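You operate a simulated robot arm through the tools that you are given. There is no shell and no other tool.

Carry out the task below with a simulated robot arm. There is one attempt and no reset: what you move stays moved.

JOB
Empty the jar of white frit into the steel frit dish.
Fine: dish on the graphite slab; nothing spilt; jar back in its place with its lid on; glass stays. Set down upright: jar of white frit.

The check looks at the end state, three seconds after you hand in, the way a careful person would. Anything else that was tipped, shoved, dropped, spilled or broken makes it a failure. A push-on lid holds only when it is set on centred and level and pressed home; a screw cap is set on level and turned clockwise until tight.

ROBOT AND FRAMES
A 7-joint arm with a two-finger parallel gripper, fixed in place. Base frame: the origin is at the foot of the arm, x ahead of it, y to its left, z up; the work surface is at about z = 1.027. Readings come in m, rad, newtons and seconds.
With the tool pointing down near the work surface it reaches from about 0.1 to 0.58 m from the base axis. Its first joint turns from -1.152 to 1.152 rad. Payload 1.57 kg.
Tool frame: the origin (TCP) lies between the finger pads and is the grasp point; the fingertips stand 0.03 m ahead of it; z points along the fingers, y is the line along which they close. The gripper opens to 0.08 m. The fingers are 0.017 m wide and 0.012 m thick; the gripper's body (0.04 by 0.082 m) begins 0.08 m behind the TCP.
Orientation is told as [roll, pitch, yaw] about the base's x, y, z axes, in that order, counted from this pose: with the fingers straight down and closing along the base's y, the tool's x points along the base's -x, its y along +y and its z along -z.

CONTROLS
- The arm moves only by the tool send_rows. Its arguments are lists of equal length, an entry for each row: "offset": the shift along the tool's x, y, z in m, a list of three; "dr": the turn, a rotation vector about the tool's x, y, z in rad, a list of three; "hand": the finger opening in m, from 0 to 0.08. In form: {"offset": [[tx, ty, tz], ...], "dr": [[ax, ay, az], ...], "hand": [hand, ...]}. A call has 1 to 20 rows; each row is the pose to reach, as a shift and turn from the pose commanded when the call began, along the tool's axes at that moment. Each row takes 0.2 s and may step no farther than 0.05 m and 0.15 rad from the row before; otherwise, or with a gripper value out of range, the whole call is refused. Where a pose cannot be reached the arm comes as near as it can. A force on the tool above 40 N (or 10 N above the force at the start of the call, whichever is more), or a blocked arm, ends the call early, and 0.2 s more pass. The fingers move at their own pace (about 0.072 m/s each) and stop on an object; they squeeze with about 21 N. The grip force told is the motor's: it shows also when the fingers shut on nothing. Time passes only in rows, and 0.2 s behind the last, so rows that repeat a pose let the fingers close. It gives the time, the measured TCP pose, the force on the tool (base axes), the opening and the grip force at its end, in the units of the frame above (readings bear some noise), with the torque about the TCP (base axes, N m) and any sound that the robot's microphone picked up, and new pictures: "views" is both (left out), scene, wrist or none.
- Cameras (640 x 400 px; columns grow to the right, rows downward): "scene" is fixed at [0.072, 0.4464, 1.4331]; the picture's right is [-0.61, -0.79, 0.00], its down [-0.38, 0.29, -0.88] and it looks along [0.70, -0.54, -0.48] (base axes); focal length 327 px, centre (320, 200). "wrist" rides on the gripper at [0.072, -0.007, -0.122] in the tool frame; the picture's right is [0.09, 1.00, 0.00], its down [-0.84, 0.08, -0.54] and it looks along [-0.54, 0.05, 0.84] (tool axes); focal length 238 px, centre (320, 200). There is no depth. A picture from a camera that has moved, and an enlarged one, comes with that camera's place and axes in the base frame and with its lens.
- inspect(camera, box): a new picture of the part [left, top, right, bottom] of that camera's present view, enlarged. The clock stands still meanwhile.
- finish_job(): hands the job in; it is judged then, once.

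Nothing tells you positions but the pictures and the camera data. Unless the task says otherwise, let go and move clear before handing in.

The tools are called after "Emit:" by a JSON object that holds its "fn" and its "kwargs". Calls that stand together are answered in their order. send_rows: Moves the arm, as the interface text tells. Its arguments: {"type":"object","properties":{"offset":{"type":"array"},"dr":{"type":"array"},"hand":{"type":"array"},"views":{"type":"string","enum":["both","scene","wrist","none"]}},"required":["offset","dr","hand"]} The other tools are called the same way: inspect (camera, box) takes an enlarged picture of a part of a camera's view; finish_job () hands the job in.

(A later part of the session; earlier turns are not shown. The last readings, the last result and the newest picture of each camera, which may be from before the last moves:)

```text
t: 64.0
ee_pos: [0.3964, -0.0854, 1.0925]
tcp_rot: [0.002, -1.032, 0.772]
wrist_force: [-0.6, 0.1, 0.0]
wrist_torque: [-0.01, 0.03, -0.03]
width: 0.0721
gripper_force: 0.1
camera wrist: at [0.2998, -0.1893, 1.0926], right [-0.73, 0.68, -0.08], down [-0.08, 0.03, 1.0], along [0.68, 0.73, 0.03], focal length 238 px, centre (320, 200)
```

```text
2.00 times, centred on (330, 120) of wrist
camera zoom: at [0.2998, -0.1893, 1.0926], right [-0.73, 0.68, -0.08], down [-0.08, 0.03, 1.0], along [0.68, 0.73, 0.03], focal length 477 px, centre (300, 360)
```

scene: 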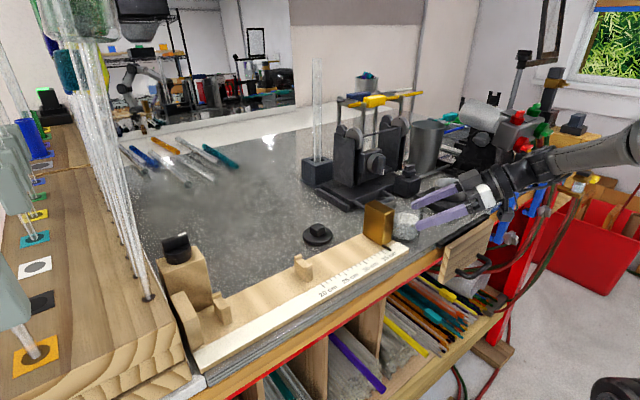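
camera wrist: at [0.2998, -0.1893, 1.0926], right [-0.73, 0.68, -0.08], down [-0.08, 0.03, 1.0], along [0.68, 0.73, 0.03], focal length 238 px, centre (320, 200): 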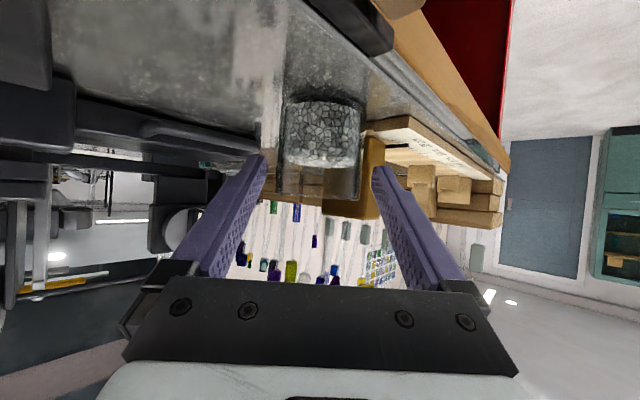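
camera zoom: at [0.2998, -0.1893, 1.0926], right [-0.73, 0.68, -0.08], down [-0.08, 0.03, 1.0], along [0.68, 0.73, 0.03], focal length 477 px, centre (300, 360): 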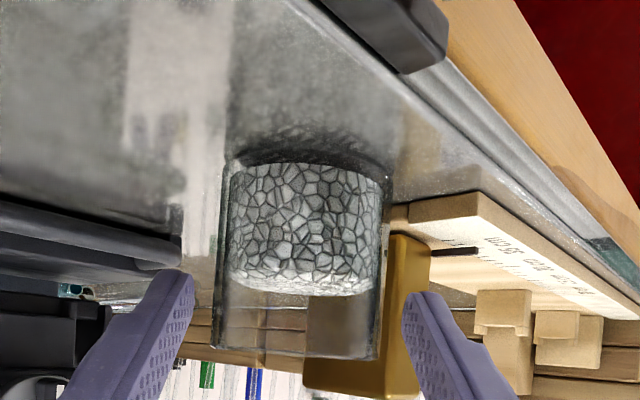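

Aligned, with the jar between the fingers. Final slide-in, then close.

Emit:
{"fn": "send_rows", "kwargs": {"offset": [[-0.0005, 0, 0.012], [-0.001, 0, 0.024], [-0.0015, 0, 0.0345], [-0.0015, 0, 0.0345]], "dr": [[0, 0, 0], [0, 0, 0], [0, 0, 0], [0, 0, 0]], "hand": [0.072, 0.072, 0.072, 0.072]}}

Emit:
{"fn": "inspect", "kwargs": {"camera": "scene", "box": [370, 150, 530, 260]}}

Emit:
{"fn": "inspect", "kwargs": {"camera": "wrist", "box": [200, 40, 460, 240]}}

```text
t: 65.0
ee_pos: [0.4183, -0.0641, 1.076]
tcp_rot: [0.0, -1.032, 0.772]
wrist_force: [0.5, 0.2, -0.3]
wrist_torque: [0.0, -0.02, 0.01]
width: 0.0721
gripper_force: 0.1
camera wrist: at [0.3217, -0.1678, 1.0764], right [-0.73, 0.68, -0.08], down [-0.08, 0.03, 1.0], along [0.68, 0.73, 0.03], focal length 238 px, centre (320, 200)
```

scene: 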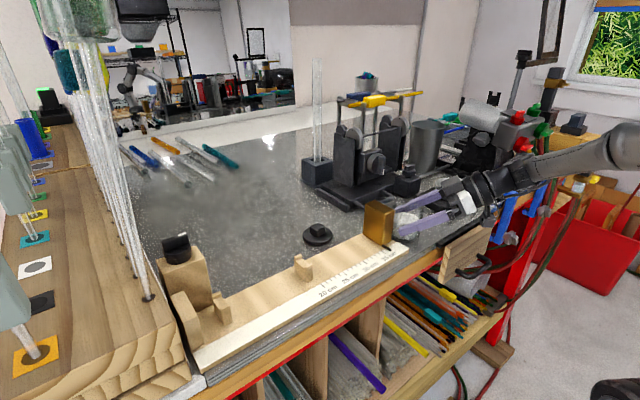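
wrist: 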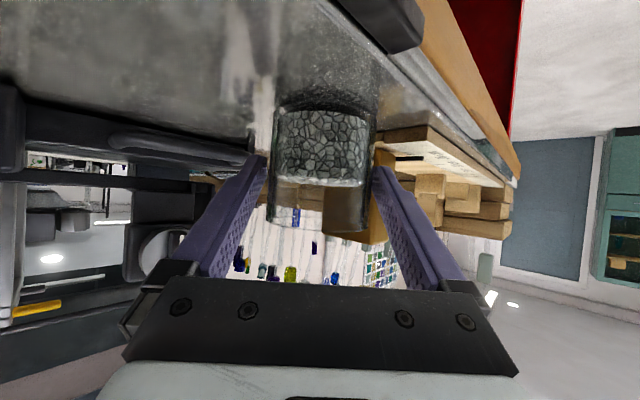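

```text
3.64 times, centred on (450, 205) of scene
camera zoom: at [0.072, 0.4464, 1.4331], right [-0.61, -0.79, 0.0], down [-0.38, 0.29, -0.88], along [0.7, -0.54, -0.48], focal length 1188 px, centre (-153, 182)
```

zoom: 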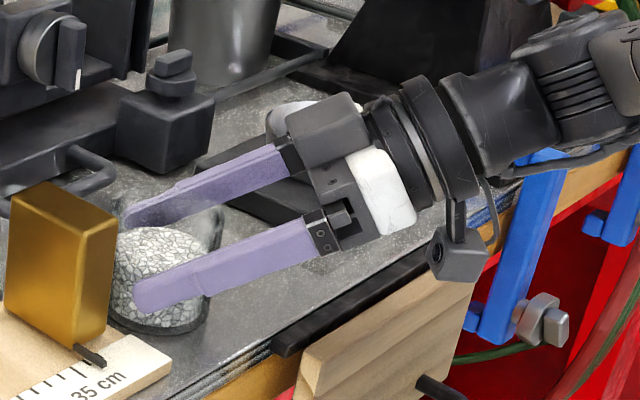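

```text
2.00 times, centred on (330, 140) of wrist
camera zoom: at [0.3217, -0.1678, 1.0764], right [-0.73, 0.68, -0.08], down [-0.08, 0.03, 1.0], along [0.68, 0.73, 0.03], focal length 477 px, centre (300, 320)
```

zoom: 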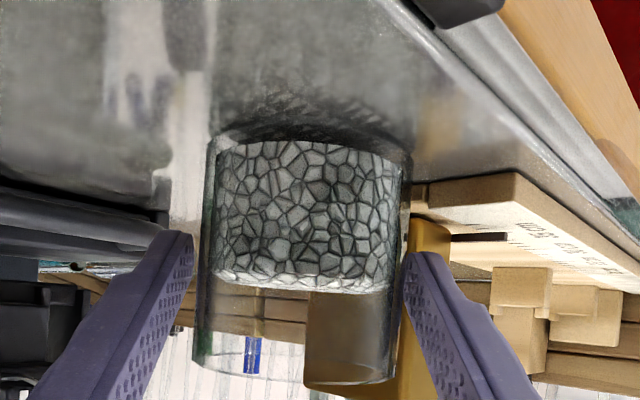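

The fingers straddle the jar without touching anything. Closing the grip.

Emit:
{"fn": "send_rows", "kwargs": {"offset": [[0, 0, 0], [0, 0, 0], [0, 0, 0], [0, 0, 0]], "dr": [[0, 0, 0], [0, 0, 0], [0, 0, 0], [0, 0, 0]], "hand": [0.06, 0.05, 0.045, 0.045]}}

Emit:
{"fn": "inspect", "kwargs": {"camera": "scene", "box": [370, 150, 480, 260]}}

```text
t: 66.0
ee_pos: [0.4182, -0.0628, 1.0759]
tcp_rot: [-0.001, -1.032, 0.771]
wrist_force: [1.3, 0.6, 1.0]
wrist_torque: [0.04, 0.02, 0.02]
width: 0.0631
gripper_force: 21.6
camera wrist: at [0.3216, -0.1679, 1.0765], right [-0.73, 0.68, -0.08], down [-0.08, 0.03, 1.0], along [0.68, 0.73, 0.03], focal length 238 px, centre (320, 200)
```

scene: 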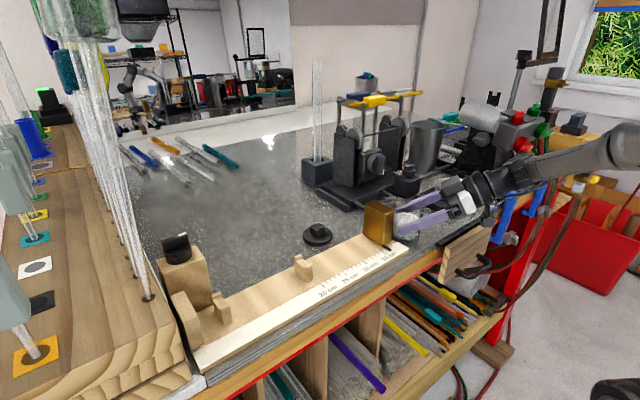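
wrist: 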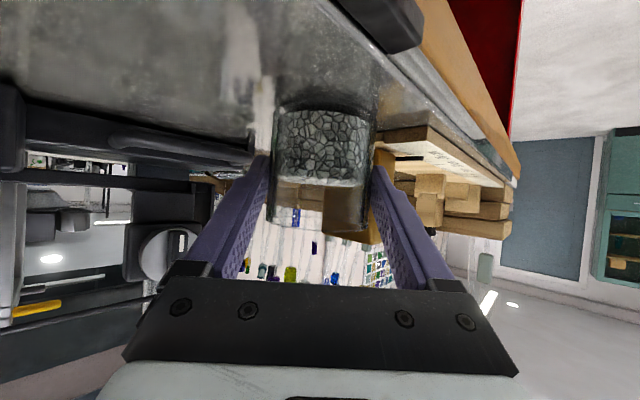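

```text
3.64 times, centred on (425, 205) of scene
camera zoom: at [0.072, 0.4464, 1.4331], right [-0.61, -0.79, 0.0], down [-0.38, 0.29, -0.88], along [0.7, -0.54, -0.48], focal length 1188 px, centre (-62, 182)
```

zoom: 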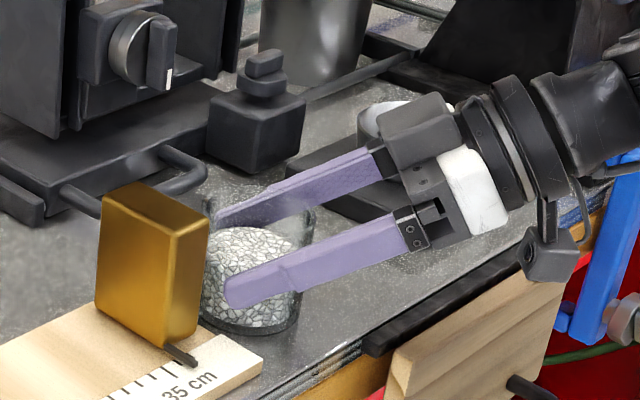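

Gripped at 63 mm diameter. The jar's home pose is TCP (0.418, -0.0636, 1.076), rot (0, -1.032, 0.772). I'll lift it gently.

Emit:
{"fn": "send_rows", "kwargs": {"offset": [[-0.004, 0, -0.0025], [-0.012, 0, -0.0072], [-0.024, 0, -0.0145], [-0.04, 0, -0.024], [-0.0557, 0, -0.0335], [-0.0557, 0, -0.0335]], "dr": [[0, 0, 0], [0, 0, 0], [0, 0, 0], [0, 0, 0], [0, 0, 0], [0, 0, 0]], "hand": [0.045, 0.045, 0.045, 0.045, 0.045, 0.045]}}

Emit:
{"fn": "inspect", "kwargs": {"camera": "scene", "box": [370, 140, 480, 250]}}

```text
t: 67.4
ee_pos: [0.4179, -0.0632, 1.1417]
tcp_rot: [0.0, -1.032, 0.771]
wrist_force: [0.3, -0.7, -3.4]
wrist_torque: [0.01, 0.02, 0.03]
width: 0.063
gripper_force: 21.6
camera wrist: at [0.321, -0.168, 1.142], right [-0.73, 0.68, -0.08], down [-0.08, 0.03, 1.0], along [0.68, 0.73, 0.03], focal length 238 px, centre (320, 200)
```

scene: 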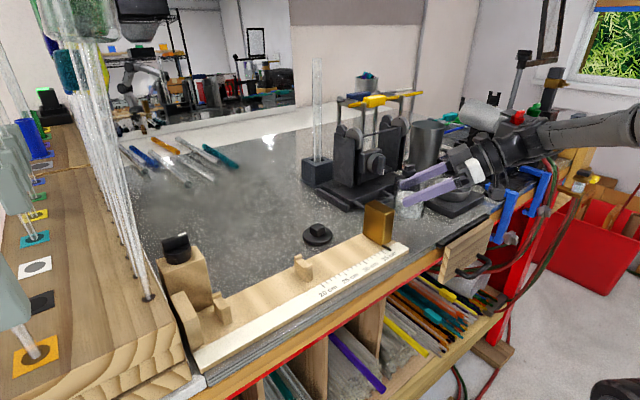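
wrist: 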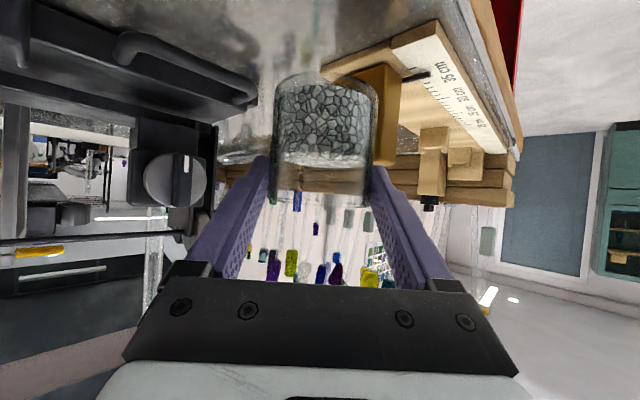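

```text
3.64 times, centred on (425, 195) of scene
camera zoom: at [0.0721, 0.4464, 1.4331], right [-0.61, -0.79, 0.0], down [-0.38, 0.29, -0.88], along [0.7, -0.54, -0.48], focal length 1188 px, centre (-62, 218)
```

zoom: 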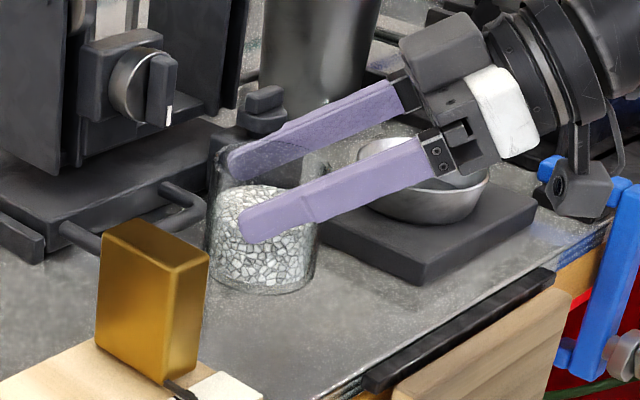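

The jar is lifted, upright, weighing about 3.4 N. Next I raise it more, turn to azimuth -20° and bring it to the start of the pour beside and above the dish, keeping it upright.

Emit:
{"fn": "send_rows", "kwargs": {"offset": [[-0.0154, 0, -0.0093], [-0.0309, 0, -0.0185], [-0.0463, 0, -0.0278], [-0.042, -0.0149, -0.0351], [-0.0375, -0.0298, -0.0425], [-0.0331, -0.0447, -0.0498], [-0.0287, -0.0596, -0.0571], [-0.0244, -0.0746, -0.0645], [-0.02, -0.0895, -0.0718], [-0.0156, -0.1044, -0.0791], [-0.0112, -0.1193, -0.0865], [-0.0068, -0.1342, -0.0938], [-0.0068, -0.1342, -0.0938]], "dr": [[0, 0, 0], [0, 0, 0], [0, 0, 0], [0.1064, 0, 0.0637], [0.2128, 0, 0.1275], [0.3192, 0, 0.1912], [0.4256, 0, 0.2549], [0.5319, 0, 0.3187], [0.6383, 0, 0.3824], [0.7447, 0, 0.4461], [0.8511, 0, 0.5099], [0.9575, 0, 0.5736], [0.9575, 0, 0.5736]], "hand": [0.045, 0.045, 0.045, 0.045, 0.045, 0.045, 0.045, 0.045, 0.045, 0.045, 0.045, 0.045, 0.045]}}

Emit:
{"fn": "inspect", "kwargs": {"camera": "scene", "box": [380, 110, 520, 230]}}

Emit:
{"fn": "inspect", "kwargs": {"camera": "wrist", "box": [200, 0, 460, 220]}}

```text
t: 70.2
ee_pos: [0.4584, -0.214, 1.1946]
tcp_rot: [0.0, -1.032, -0.343]
wrist_force: [0.4, 0.2, -1.9]
wrist_torque: [-0.01, 0.02, 0.01]
width: 0.059
gripper_force: 21.4
camera wrist: at [0.3216, -0.1727, 1.1954], right [0.29, 0.95, -0.08], down [-0.01, 0.08, 1.0], along [0.96, -0.29, 0.03], focal length 238 px, centre (320, 200)
```

scene: 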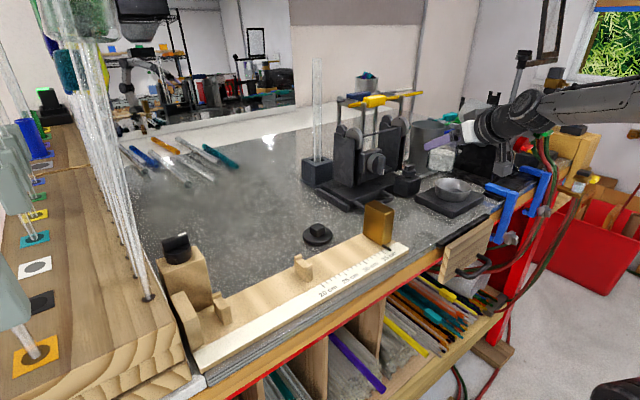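
wrist: 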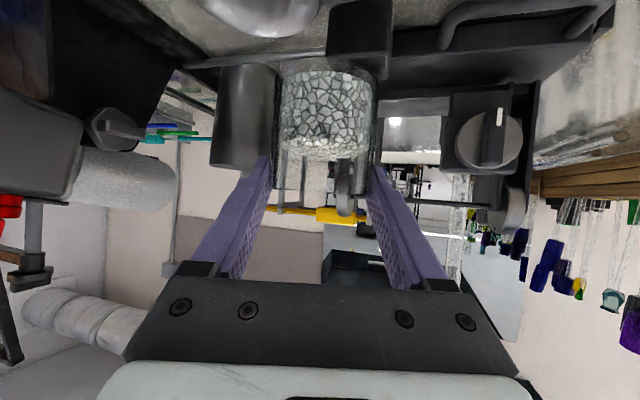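

```text
3.33 times, centred on (450, 170) of scene
camera zoom: at [0.0721, 0.4464, 1.4331], right [-0.61, -0.79, 0.0], down [-0.38, 0.29, -0.88], along [0.7, -0.54, -0.48], focal length 1088 px, centre (-113, 300)
```

zoom: 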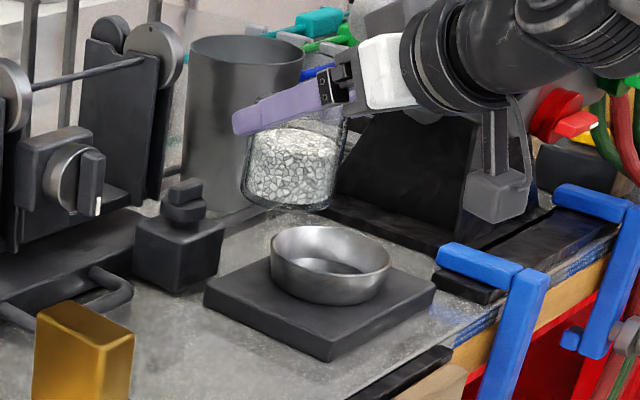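

```text
1.82 times, centred on (330, 110) of wrist
camera zoom: at [0.3216, -0.1727, 1.1954], right [0.29, 0.95, -0.08], down [-0.01, 0.08, 1.0], along [0.96, -0.29, 0.03], focal length 433 px, centre (302, 364)
```

zoom: 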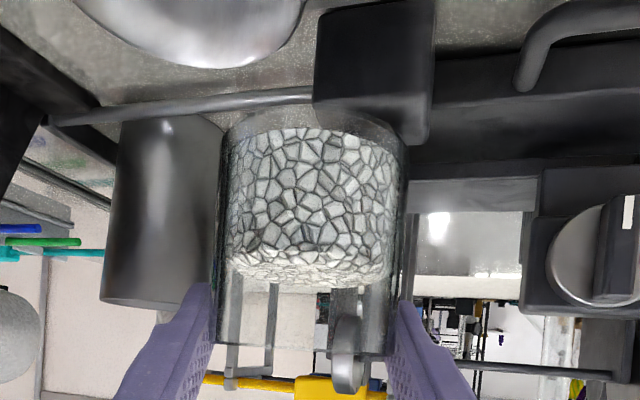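

The finger opening has changed from 63 to 59 mm, so the jar may have shifted in the grip. I'll look closely before going on.

Emit:
{"fn": "inspect", "kwargs": {"camera": "scene", "box": [420, 125, 480, 185]}}

Emit:
{"fn": "inspect", "kwargs": {"camera": "wrist", "box": [240, 40, 400, 220]}}

Emit:
{"fn": "send_rows", "kwargs": {"offset": [[0, 0, 0], [0, 0, 0]], "dr": [[0, 0, 0], [0, 0, 0]], "hand": [0.045, 0.045], "views": "none"}}

```text
6.67 times, centred on (450, 155) of scene
camera zoom: at [0.0721, 0.4464, 1.4331], right [-0.61, -0.79, 0.0], down [-0.38, 0.29, -0.88], along [0.7, -0.54, -0.48], focal length 2177 px, centre (-547, 500)
```

zoom: 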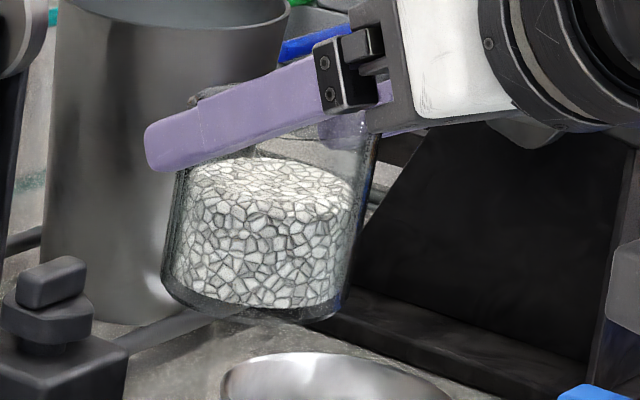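

```text
2.22 times, centred on (320, 130) of wrist
camera zoom: at [0.3216, -0.1727, 1.1954], right [0.29, 0.95, -0.08], down [-0.01, 0.08, 1.0], along [0.96, -0.29, 0.03], focal length 530 px, centre (320, 356)
```

zoom: 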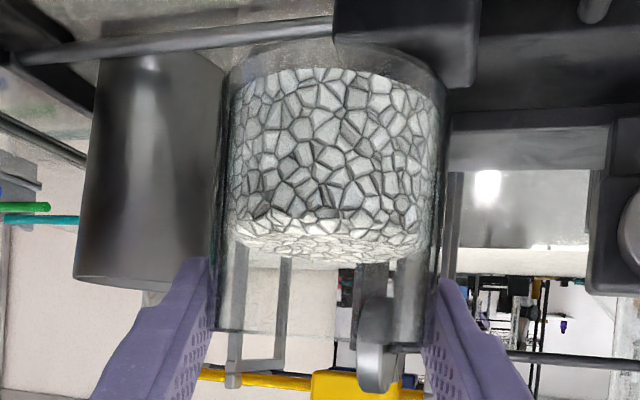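

```text
t: 70.8
ee_pos: [0.4557, -0.2145, 1.1949]
tcp_rot: [0.0, -1.032, -0.343]
wrist_force: [-0.9, 0.5, -2.9]
wrist_torque: [-0.02, 0.0, -0.02]
width: 0.0591
gripper_force: 20.7
```

Emit:
{"fn": "inspect", "kwargs": {"camera": "scene", "box": [420, 125, 480, 185]}}

Emit:
{"fn": "inspect", "kwargs": {"camera": "wrist", "box": [240, 40, 400, 220]}}

```text
6.67 times, centred on (450, 155) of scene
camera zoom: at [0.0721, 0.4464, 1.4331], right [-0.61, -0.79, 0.0], down [-0.38, 0.29, -0.88], along [0.7, -0.54, -0.48], focal length 2177 px, centre (-547, 500)
```

zoom: 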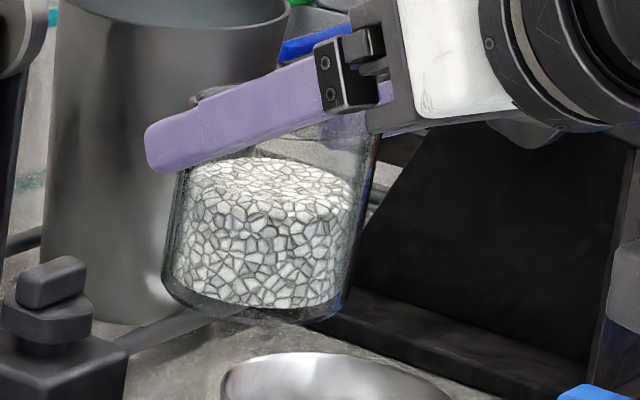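

```text
2.22 times, centred on (320, 130) of wrist
camera zoom: at [0.3215, -0.1728, 1.1954], right [0.29, 0.95, -0.08], down [-0.01, 0.08, 1.0], along [0.96, -0.29, 0.03], focal length 530 px, centre (320, 356)
```

zoom: 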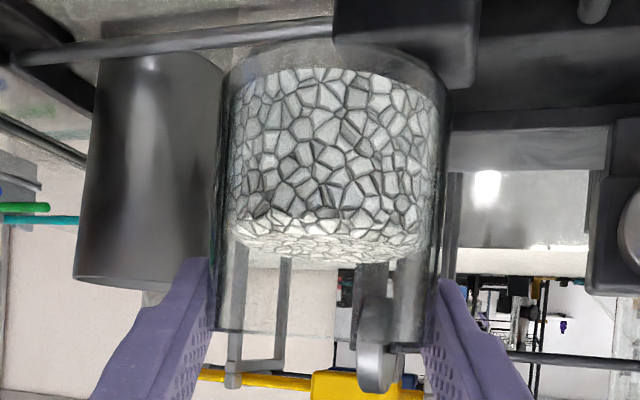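

The jar slipped about 2 cm in the grip during the move: the contact was right at the step near the fingertips, and it now hangs by the rim, though holding still. I'll carry it slowly to the empty bench between home and slab, set it down, and regrip deeper and lower.

Emit:
{"fn": "send_rows", "kwargs": {"offset": [[0.0008, 0.002, -0.0013], [0.0023, 0.006, -0.0038], [0.0046, 0.012, -0.0077], [0.0073, 0.019, -0.0122], [0.01, 0.026, -0.0166], [0.0126, 0.033, -0.0211], [0.0153, 0.04, -0.0256], [0.018, 0.047, -0.0301], [0.0207, 0.054, -0.0346], [0.0234, 0.061, -0.0391], [0.0261, 0.068, -0.0435], [0.0284, 0.074, -0.0474], [0.0301, 0.0785, -0.0503], [0.031, 0.0809, -0.0518], [0.031, 0.0809, -0.0518]], "dr": [[0, 0, 0], [0, 0, 0], [0, 0, 0], [0, 0, 0], [0, 0, 0], [0, 0, 0], [0, 0, 0], [0, 0, 0], [0, 0, 0], [0, 0, 0], [0, 0, 0], [0, 0, 0], [0, 0, 0], [0, 0, 0], [0, 0, 0]], "hand": [0.045, 0.045, 0.045, 0.045, 0.045, 0.045, 0.045, 0.045, 0.045, 0.045, 0.045, 0.045, 0.045, 0.045, 0.045]}}

Emit:
{"fn": "inspect", "kwargs": {"camera": "scene", "box": [385, 125, 485, 225]}}

Emit:
{"fn": "inspect", "kwargs": {"camera": "wrist", "box": [240, 40, 400, 220]}}

```text
t: 74.0
ee_pos: [0.4267, -0.1176, 1.1966]
tcp_rot: [-0.001, -1.03, -0.341]
wrist_force: [-0.4, 0.2, -2.8]
wrist_torque: [-0.01, 0.05, -0.04]
width: 0.0592
gripper_force: 21.1
camera wrist: at [0.2912, -0.0765, 1.1954], right [0.29, 0.95, -0.08], down [-0.01, 0.08, 1.0], along [0.96, -0.29, 0.03], focal length 238 px, centre (320, 200)
```

scene: 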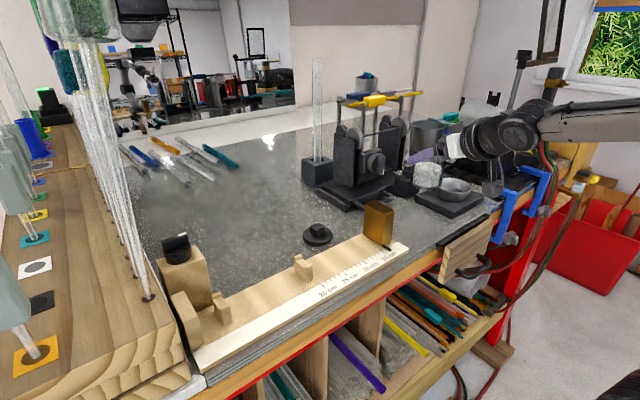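
wrist: 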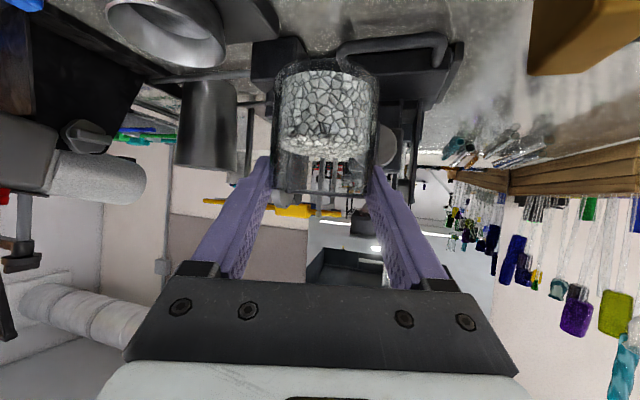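

```text
4.00 times, centred on (435, 175) of scene
camera zoom: at [0.0721, 0.4464, 1.4331], right [-0.61, -0.79, 0.0], down [-0.38, 0.29, -0.88], along [0.7, -0.54, -0.48], focal length 1306 px, centre (-140, 300)
```

zoom: 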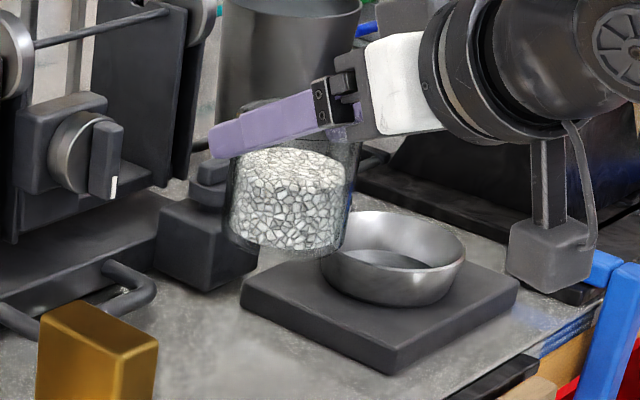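

```text
2.22 times, centred on (320, 130) of wrist
camera zoom: at [0.2912, -0.0765, 1.1954], right [0.29, 0.95, -0.08], down [-0.01, 0.08, 1.0], along [0.96, -0.29, 0.03], focal length 530 px, centre (320, 356)
```

zoom: 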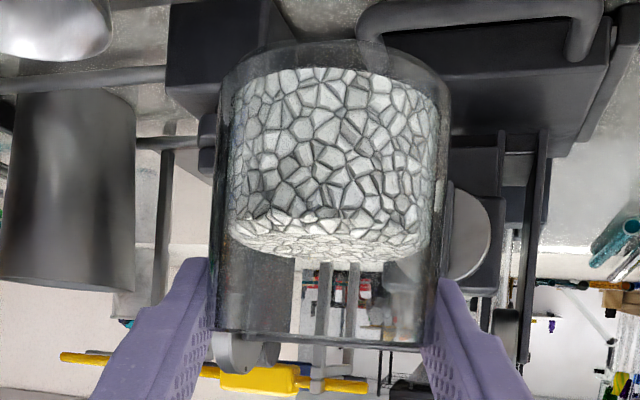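

No more slipping. Lowering slowly toward the bench.

Emit:
{"fn": "send_rows", "kwargs": {"offset": [[0.0026, 0, 0.0015], [0.0077, 0, 0.0046], [0.0146, 0, 0.0087], [0.0223, 0, 0.0134], [0.03, 0, 0.018], [0.0377, 0, 0.0226], [0.0455, 0, 0.0272], [0.0532, 0, 0.0319], [0.0592, 0, 0.0355], [0.0635, 0, 0.038], [0.066, 0, 0.0396], [0.066, 0, 0.0396]], "dr": [[0, 0, 0], [0, 0, 0], [0, 0, 0], [0, 0, 0], [0, 0, 0], [0, 0, 0], [0, 0, 0], [0, 0, 0], [0, 0, 0], [0, 0, 0], [0, 0, 0], [0, 0, 0]], "hand": [0.045, 0.045, 0.045, 0.045, 0.045, 0.045, 0.045, 0.045, 0.045, 0.045, 0.045, 0.045]}}

Emit:
{"fn": "inspect", "kwargs": {"camera": "scene", "box": [385, 145, 485, 245]}}

```text
t: 76.6
ee_pos: [0.4269, -0.1174, 1.1188]
tcp_rot: [0.0, -1.031, -0.343]
wrist_force: [-0.3, -0.7, -2.4]
wrist_torque: [0.03, 0.05, 0.02]
width: 0.0593
gripper_force: 20.6
camera wrist: at [0.2912, -0.0761, 1.1181], right [0.29, 0.95, -0.08], down [-0.01, 0.08, 1.0], along [0.96, -0.29, 0.03], focal length 238 px, centre (320, 200)
```

scene: 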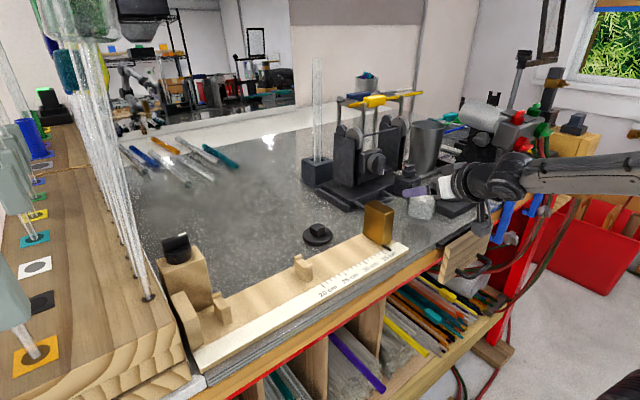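
wrist: 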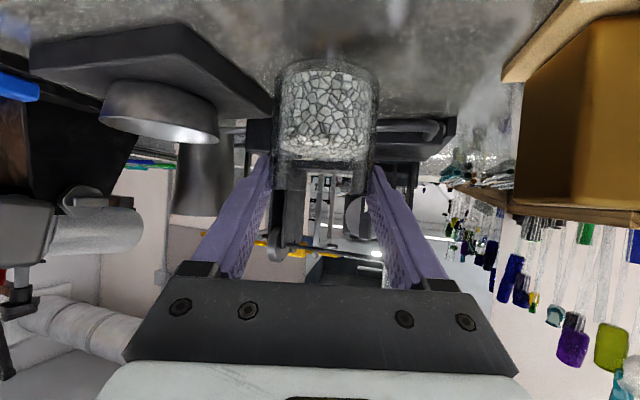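

```text
4.00 times, centred on (435, 195) of scene
camera zoom: at [0.0721, 0.4464, 1.4331], right [-0.61, -0.79, 0.0], down [-0.38, 0.29, -0.88], along [0.7, -0.54, -0.48], focal length 1306 px, centre (-140, 220)
```

zoom: 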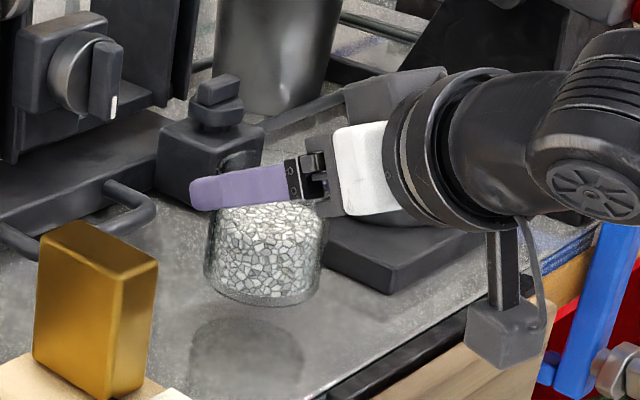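

Emit:
{"fn": "send_rows", "kwargs": {"offset": [[0.0026, 0, 0.0015], [0.0051, 0, 0.0031], [0.0077, 0, 0.0046], [0.0103, 0, 0.0062], [0.0103, 0, 0.0062]], "dr": [[0, 0, 0], [0, 0, 0], [0, 0, 0], [0, 0, 0], [0, 0, 0]], "hand": [0.045, 0.045, 0.045, 0.045, 0.045], "views": "none"}}

Emit:
{"fn": "inspect", "kwargs": {"camera": "scene", "box": [385, 165, 465, 245]}}

```text
t: 77.8
ee_pos: [0.4273, -0.1177, 1.1055]
tcp_rot: [0.002, -1.033, -0.342]
wrist_force: [1.2, 0.0, -2.5]
wrist_torque: [0.03, 0.01, 0.03]
width: 0.0591
gripper_force: 20.9
```

```text
5.00 times, centred on (425, 205) of scene
camera zoom: at [0.0721, 0.4464, 1.4331], right [-0.61, -0.79, 0.0], down [-0.38, 0.29, -0.88], along [0.7, -0.54, -0.48], focal length 1633 px, centre (-205, 175)
```

zoom: 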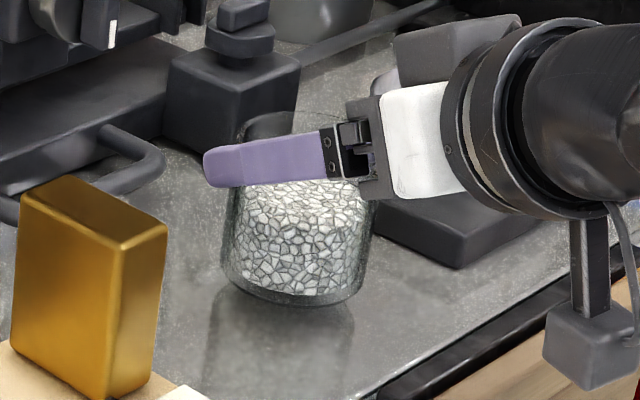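

Emit:
{"fn": "send_rows", "kwargs": {"offset": [[0.0026, 0, 0.0015], [0.0051, 0, 0.0031], [0.0069, 0, 0.0041], [0.0069, 0, 0.0041]], "dr": [[0, 0, 0], [0, 0, 0], [0, 0, 0], [0, 0, 0]], "hand": [0.045, 0.045, 0.045, 0.045], "views": "none"}}

Emit:
{"fn": "send_rows", "kwargs": {"offset": [[0.0017, 0, 0.001], [0.0034, 0, 0.0021], [0.0034, 0, 0.0021]], "dr": [[0, 0, 0], [0, 0, 0], [0, 0, 0]], "hand": [0.045, 0.045, 0.045], "views": "none"}}

Emit:
{"fn": "inspect", "kwargs": {"camera": "scene", "box": [385, 165, 465, 245]}}

```text
t: 78.8
ee_pos: [0.4272, -0.116, 1.0992]
tcp_rot: [0.002, -1.032, -0.343]
wrist_force: [-0.6, -0.1, -2.3]
wrist_torque: [0.03, 0.03, 0.01]
width: 0.059
gripper_force: 21.0
```

```text
t: 79.6
ee_pos: [0.4268, -0.1178, 1.096]
tcp_rot: [0.003, -1.033, -0.345]
wrist_force: [-1.5, -0.1, 4.5]
wrist_torque: [0.12, 0.0, 0.04]
width: 0.0589
gripper_force: 21.1
```

```text
5.00 times, centred on (425, 205) of scene
camera zoom: at [0.0719, 0.4464, 1.4331], right [-0.61, -0.79, 0.0], down [-0.38, 0.29, -0.88], along [0.7, -0.54, -0.48], focal length 1633 px, centre (-205, 175)
```

zoom: 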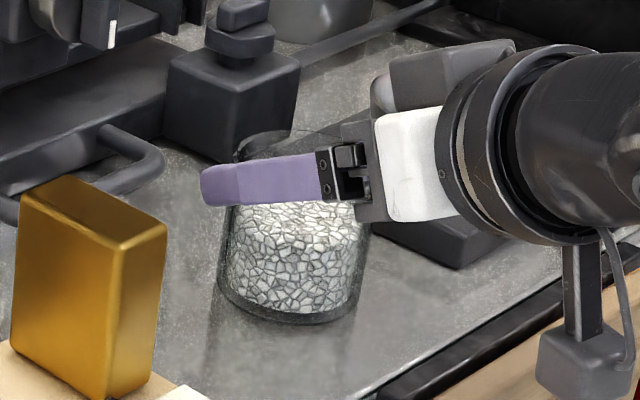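

The jar's base has touched the bench. I'll press 1 mm more so it rights itself, then open slowly.

Emit:
{"fn": "send_rows", "kwargs": {"offset": [[0.0009, 0, 0.0005], [0.0013, 0, 0.0008], [0.0013, 0, 0.0008], [0.0013, 0, 0.0008], [0.0013, 0, 0.0008], [0.0013, 0, 0.0008]], "dr": [[0, 0, 0], [0, 0, 0], [0, 0, 0], [0, 0, 0], [0, 0, 0], [0, 0, 0]], "hand": [0.045, 0.045, 0.059, 0.062, 0.066, 0.066]}}

Emit:
{"fn": "inspect", "kwargs": {"camera": "scene", "box": [385, 165, 465, 245]}}

Emit:
{"fn": "inspect", "kwargs": {"camera": "wrist", "box": [240, 40, 400, 220]}}

```text
t: 81.0
ee_pos: [0.4275, -0.1181, 1.0938]
tcp_rot: [-0.001, -1.032, -0.344]
wrist_force: [-0.6, 0.3, -0.4]
wrist_torque: [-0.06, 0.0, -0.01]
width: 0.0659
gripper_force: 0.0
camera wrist: at [0.2916, -0.0765, 1.0927], right [0.29, 0.95, -0.08], down [-0.01, 0.08, 1.0], along [0.96, -0.29, 0.03], focal length 238 px, centre (320, 200)
```

scene: 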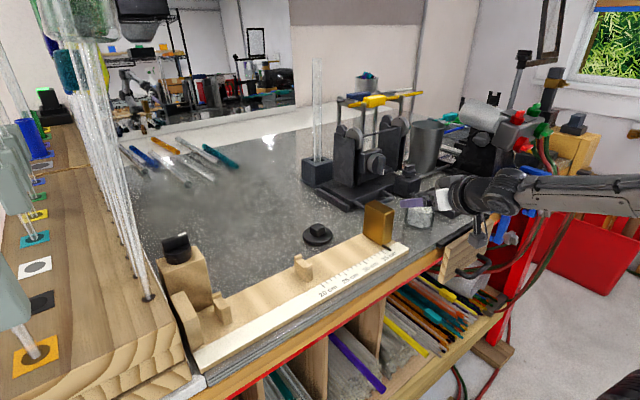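
wrist: 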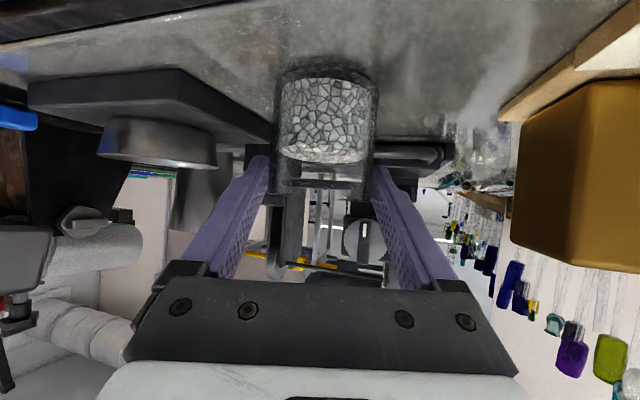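

```text
5.00 times, centred on (425, 205) of scene
camera zoom: at [0.072, 0.4464, 1.4331], right [-0.61, -0.79, 0.0], down [-0.38, 0.29, -0.88], along [0.7, -0.54, -0.48], focal length 1633 px, centre (-205, 175)
```

zoom: 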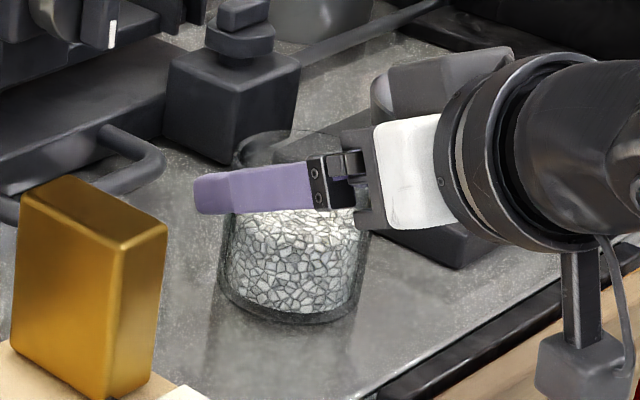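

```text
2.22 times, centred on (320, 130) of wrist
camera zoom: at [0.2916, -0.0765, 1.0927], right [0.29, 0.95, -0.08], down [-0.01, 0.08, 1.0], along [0.96, -0.29, 0.03], focal length 530 px, centre (320, 356)
```

zoom: 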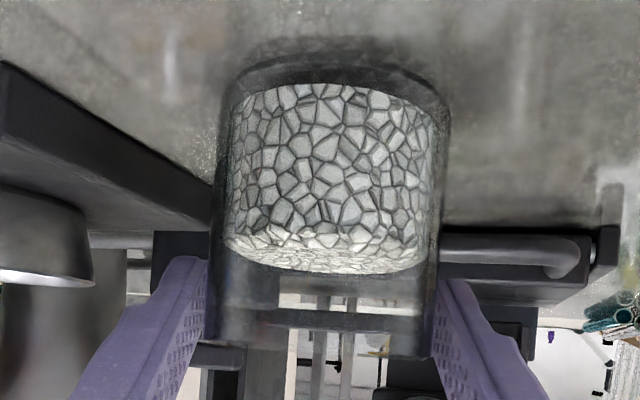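

The jar stands upright on the bench. I'll open wide, go lower and about 12 mm deeper so the jar sits on the main pads past the step, and regrip.

Emit:
{"fn": "send_rows", "kwargs": {"offset": [[0, 0, 0], [0, 0, 0], [0.004, 0, 0.0058], [0.008, 0, 0.0116], [0.012, 0, 0.0174], [0.0161, 0, 0.0232], [0.0161, 0, 0.0232]], "dr": [[0, 0, 0], [0, 0, 0], [0, 0, 0], [0, 0, 0], [0, 0, 0], [0, 0, 0], [0, 0, 0]], "hand": [0.072, 0.076, 0.076, 0.076, 0.076, 0.076, 0.076]}}

Emit:
{"fn": "inspect", "kwargs": {"camera": "scene", "box": [385, 145, 515, 265]}}

Emit:
{"fn": "inspect", "kwargs": {"camera": "wrist", "box": [240, 40, 400, 220]}}

```text
t: 82.6
ee_pos: [0.4379, -0.1219, 1.0671]
tcp_rot: [0.0, -1.03, -0.343]
wrist_force: [-0.6, 0.3, 0.8]
wrist_torque: [-0.01, -0.02, 0.02]
width: 0.0758
gripper_force: 0.1
camera wrist: at [0.3021, -0.0805, 1.0671], right [0.29, 0.95, -0.08], down [-0.01, 0.08, 1.0], along [0.96, -0.29, 0.03], focal length 238 px, centre (320, 200)
```

scene: 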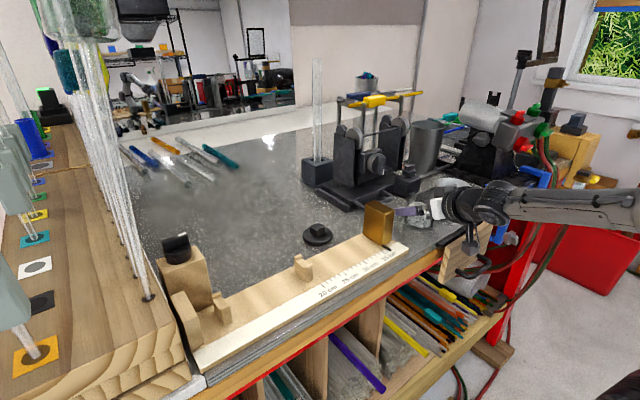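
wrist: 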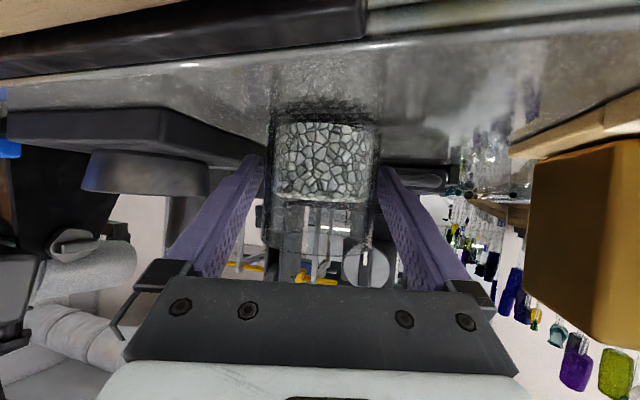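

```text
3.33 times, centred on (450, 205) of scene
camera zoom: at [0.072, 0.4464, 1.4331], right [-0.61, -0.79, 0.0], down [-0.38, 0.29, -0.88], along [0.7, -0.54, -0.48], focal length 1088 px, centre (-113, 183)
```

zoom: 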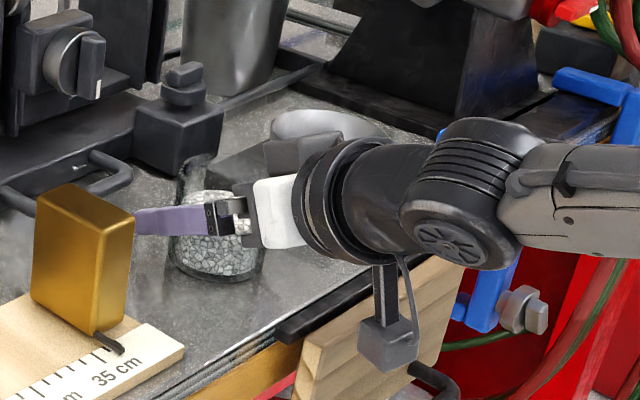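

```text
2.22 times, centred on (320, 130) of wrist
camera zoom: at [0.3021, -0.0805, 1.0671], right [0.29, 0.95, -0.08], down [-0.01, 0.08, 1.0], along [0.96, -0.29, 0.03], focal length 530 px, centre (320, 356)
```

zoom: 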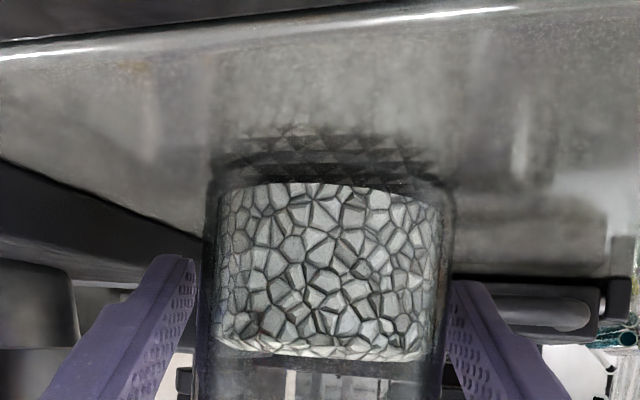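

The jar is now well inside the fingers. Closing the grip.

Emit:
{"fn": "send_rows", "kwargs": {"offset": [[0, 0, 0], [0, 0, 0], [0, 0, 0], [0, 0, 0], [0, 0, 0]], "dr": [[0, 0, 0], [0, 0, 0], [0, 0, 0], [0, 0, 0], [0, 0, 0]], "hand": [0.066, 0.06, 0.05, 0.04, 0.03]}}

Emit:
{"fn": "send_rows", "kwargs": {"offset": [[-0.0009, 0, -0.0005], [-0.0026, 0, -0.0015], [-0.0051, 0, -0.0031], [-0.0086, 0, -0.0051], [-0.012, 0, -0.0072], [-0.0154, 0, -0.0093], [-0.018, 0, -0.0108], [-0.0189, 0, -0.0113], [-0.0189, 0, -0.0113]], "dr": [[0, 0, 0], [0, 0, 0], [0, 0, 0], [0, 0, 0], [0, 0, 0], [0, 0, 0], [0, 0, 0], [0, 0, 0], [0, 0, 0]], "hand": [0.03, 0.03, 0.03, 0.03, 0.03, 0.03, 0.03, 0.03, 0.03]}}

Emit:
{"fn": "inspect", "kwargs": {"camera": "wrist", "box": [240, 40, 400, 220]}}

Emit:
{"fn": "inspect", "kwargs": {"camera": "scene", "box": [385, 165, 465, 245]}}

```text
t: 83.8
ee_pos: [0.4375, -0.1216, 1.066]
tcp_rot: [0.001, -1.032, -0.343]
wrist_force: [0.5, -1.0, 0.4]
wrist_torque: [-0.05, 0.04, 0.03]
width: 0.059
gripper_force: 21.0
camera wrist: at [0.3021, -0.0804, 1.0672], right [0.29, 0.95, -0.08], down [-0.01, 0.08, 1.0], along [0.96, -0.29, 0.03], focal length 238 px, centre (320, 200)
```

scene: 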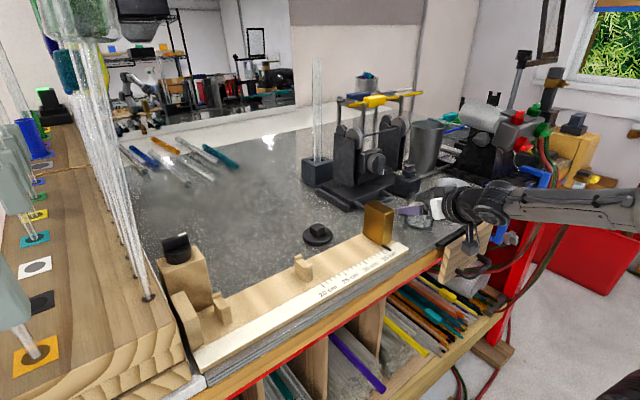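
wrist: 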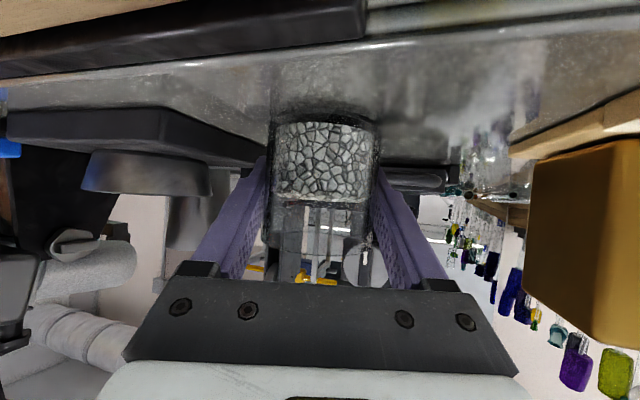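

```text
t: 85.8
ee_pos: [0.437, -0.121, 1.0889]
tcp_rot: [0.001, -1.031, -0.341]
wrist_force: [-0.4, -0.4, -1.7]
wrist_torque: [0.02, -0.01, 0.02]
width: 0.0589
gripper_force: 21.1
camera wrist: at [0.3023, -0.0803, 1.089], right [0.29, 0.95, -0.08], down [-0.01, 0.08, 1.0], along [0.96, -0.29, 0.03], focal length 238 px, centre (320, 200)
```

scene: 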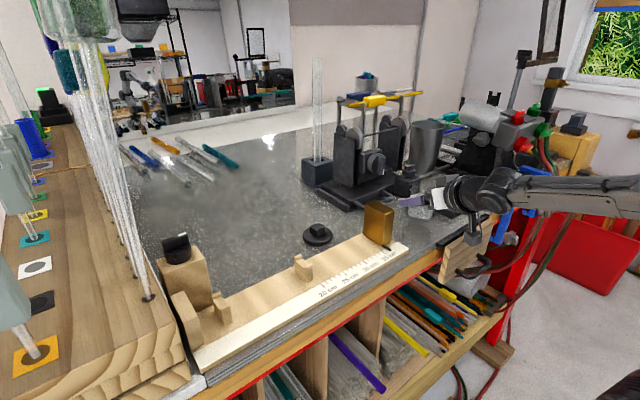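
wrist: 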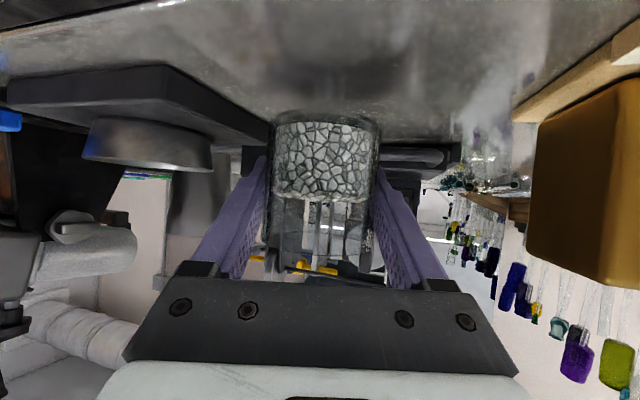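

```text
2.22 times, centred on (320, 130) of wrist
camera zoom: at [0.3023, -0.0803, 1.089], right [0.29, 0.95, -0.08], down [-0.01, 0.08, 1.0], along [0.96, -0.29, 0.03], focal length 530 px, centre (320, 356)
```

zoom: 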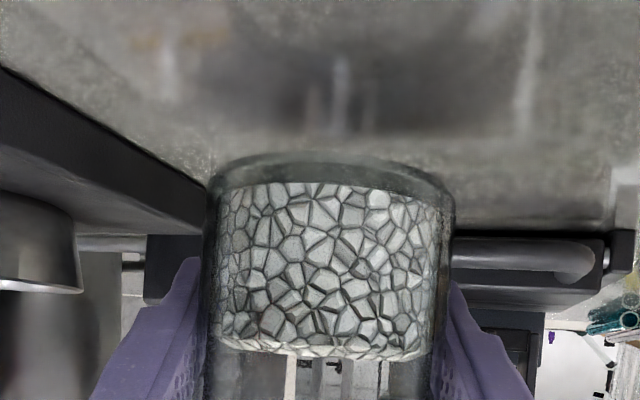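

```text
5.00 times, centred on (425, 205) of scene
camera zoom: at [0.0721, 0.4464, 1.4331], right [-0.61, -0.79, 0.0], down [-0.38, 0.29, -0.88], along [0.7, -0.54, -0.48], focal length 1633 px, centre (-205, 175)
```

zoom: 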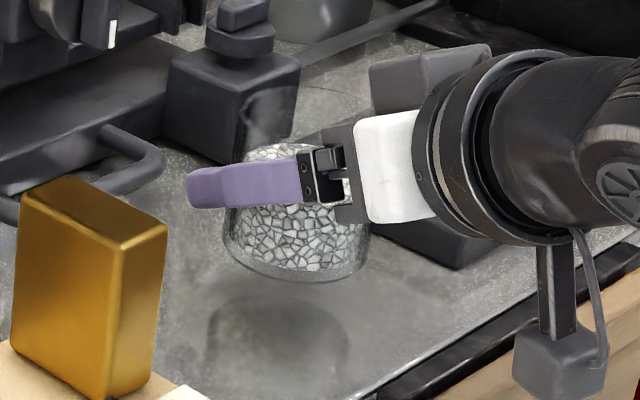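

The width is 59 mm now and the jar did not slip on a 2 cm lift. I'll raise it slowly and carry it to the pour start next to the dish.

Emit:
{"fn": "send_rows", "kwargs": {"offset": [[-0.0017, 0, -0.001], [-0.0052, 0, -0.0031], [-0.0103, 0, -0.0062], [-0.0172, 0, -0.0103], [-0.024, 0, -0.0144], [-0.0309, 0, -0.0185], [-0.0378, 0, -0.0226], [-0.0446, 0, -0.0267], [-0.0515, 0, -0.0309], [-0.0566, 0, -0.0339], [-0.0595, 0, -0.0357], [-0.0609, 0, -0.0365], [-0.0609, 0, -0.0365]], "dr": [[0, 0, 0], [0, 0, 0], [0, 0, 0], [0, 0, 0], [0, 0, 0], [0, 0, 0], [0, 0, 0], [0, 0, 0], [0, 0, 0], [0, 0, 0], [0, 0, 0], [0, 0, 0], [0, 0, 0]], "hand": [0.03, 0.03, 0.03, 0.03, 0.03, 0.03, 0.03, 0.03, 0.03, 0.03, 0.03, 0.03, 0.03], "views": "none"}}

Emit:
{"fn": "inspect", "kwargs": {"camera": "wrist", "box": [240, 40, 400, 220]}}

Emit:
{"fn": "inspect", "kwargs": {"camera": "scene", "box": [385, 135, 485, 235]}}

```text
t: 88.6
ee_pos: [0.4391, -0.1214, 1.1582]
tcp_rot: [0.001, -1.03, -0.344]
wrist_force: [0.7, -0.4, -2.5]
wrist_torque: [0.03, 0.01, -0.01]
width: 0.0591
gripper_force: 20.7
```

```text
2.22 times, centred on (320, 130) of wrist
camera zoom: at [0.3027, -0.0803, 1.1596], right [0.29, 0.95, -0.08], down [-0.01, 0.08, 1.0], along [0.96, -0.29, 0.03], focal length 530 px, centre (320, 356)
```

zoom: 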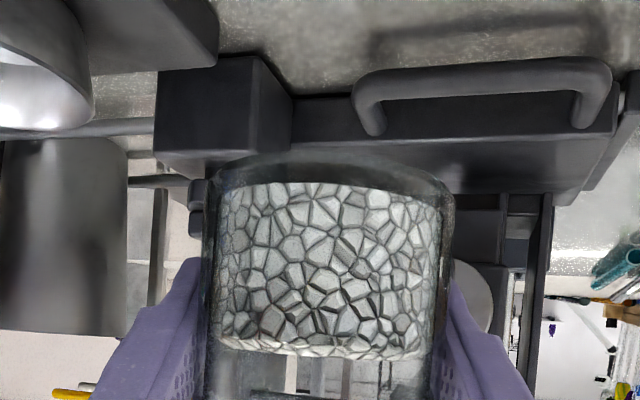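

```text
4.00 times, centred on (435, 185) of scene
camera zoom: at [0.0721, 0.4464, 1.4331], right [-0.61, -0.79, 0.0], down [-0.38, 0.29, -0.88], along [0.7, -0.54, -0.48], focal length 1306 px, centre (-140, 260)
```

zoom: 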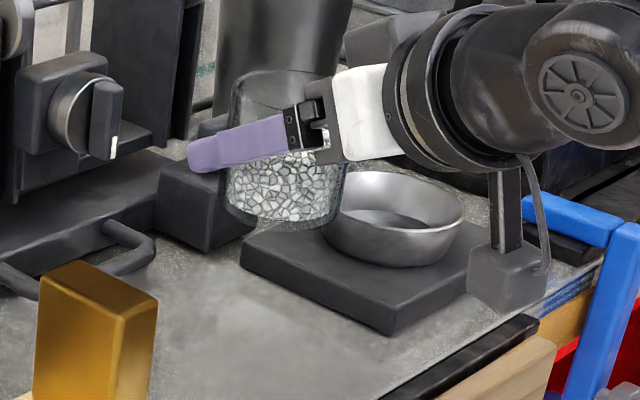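

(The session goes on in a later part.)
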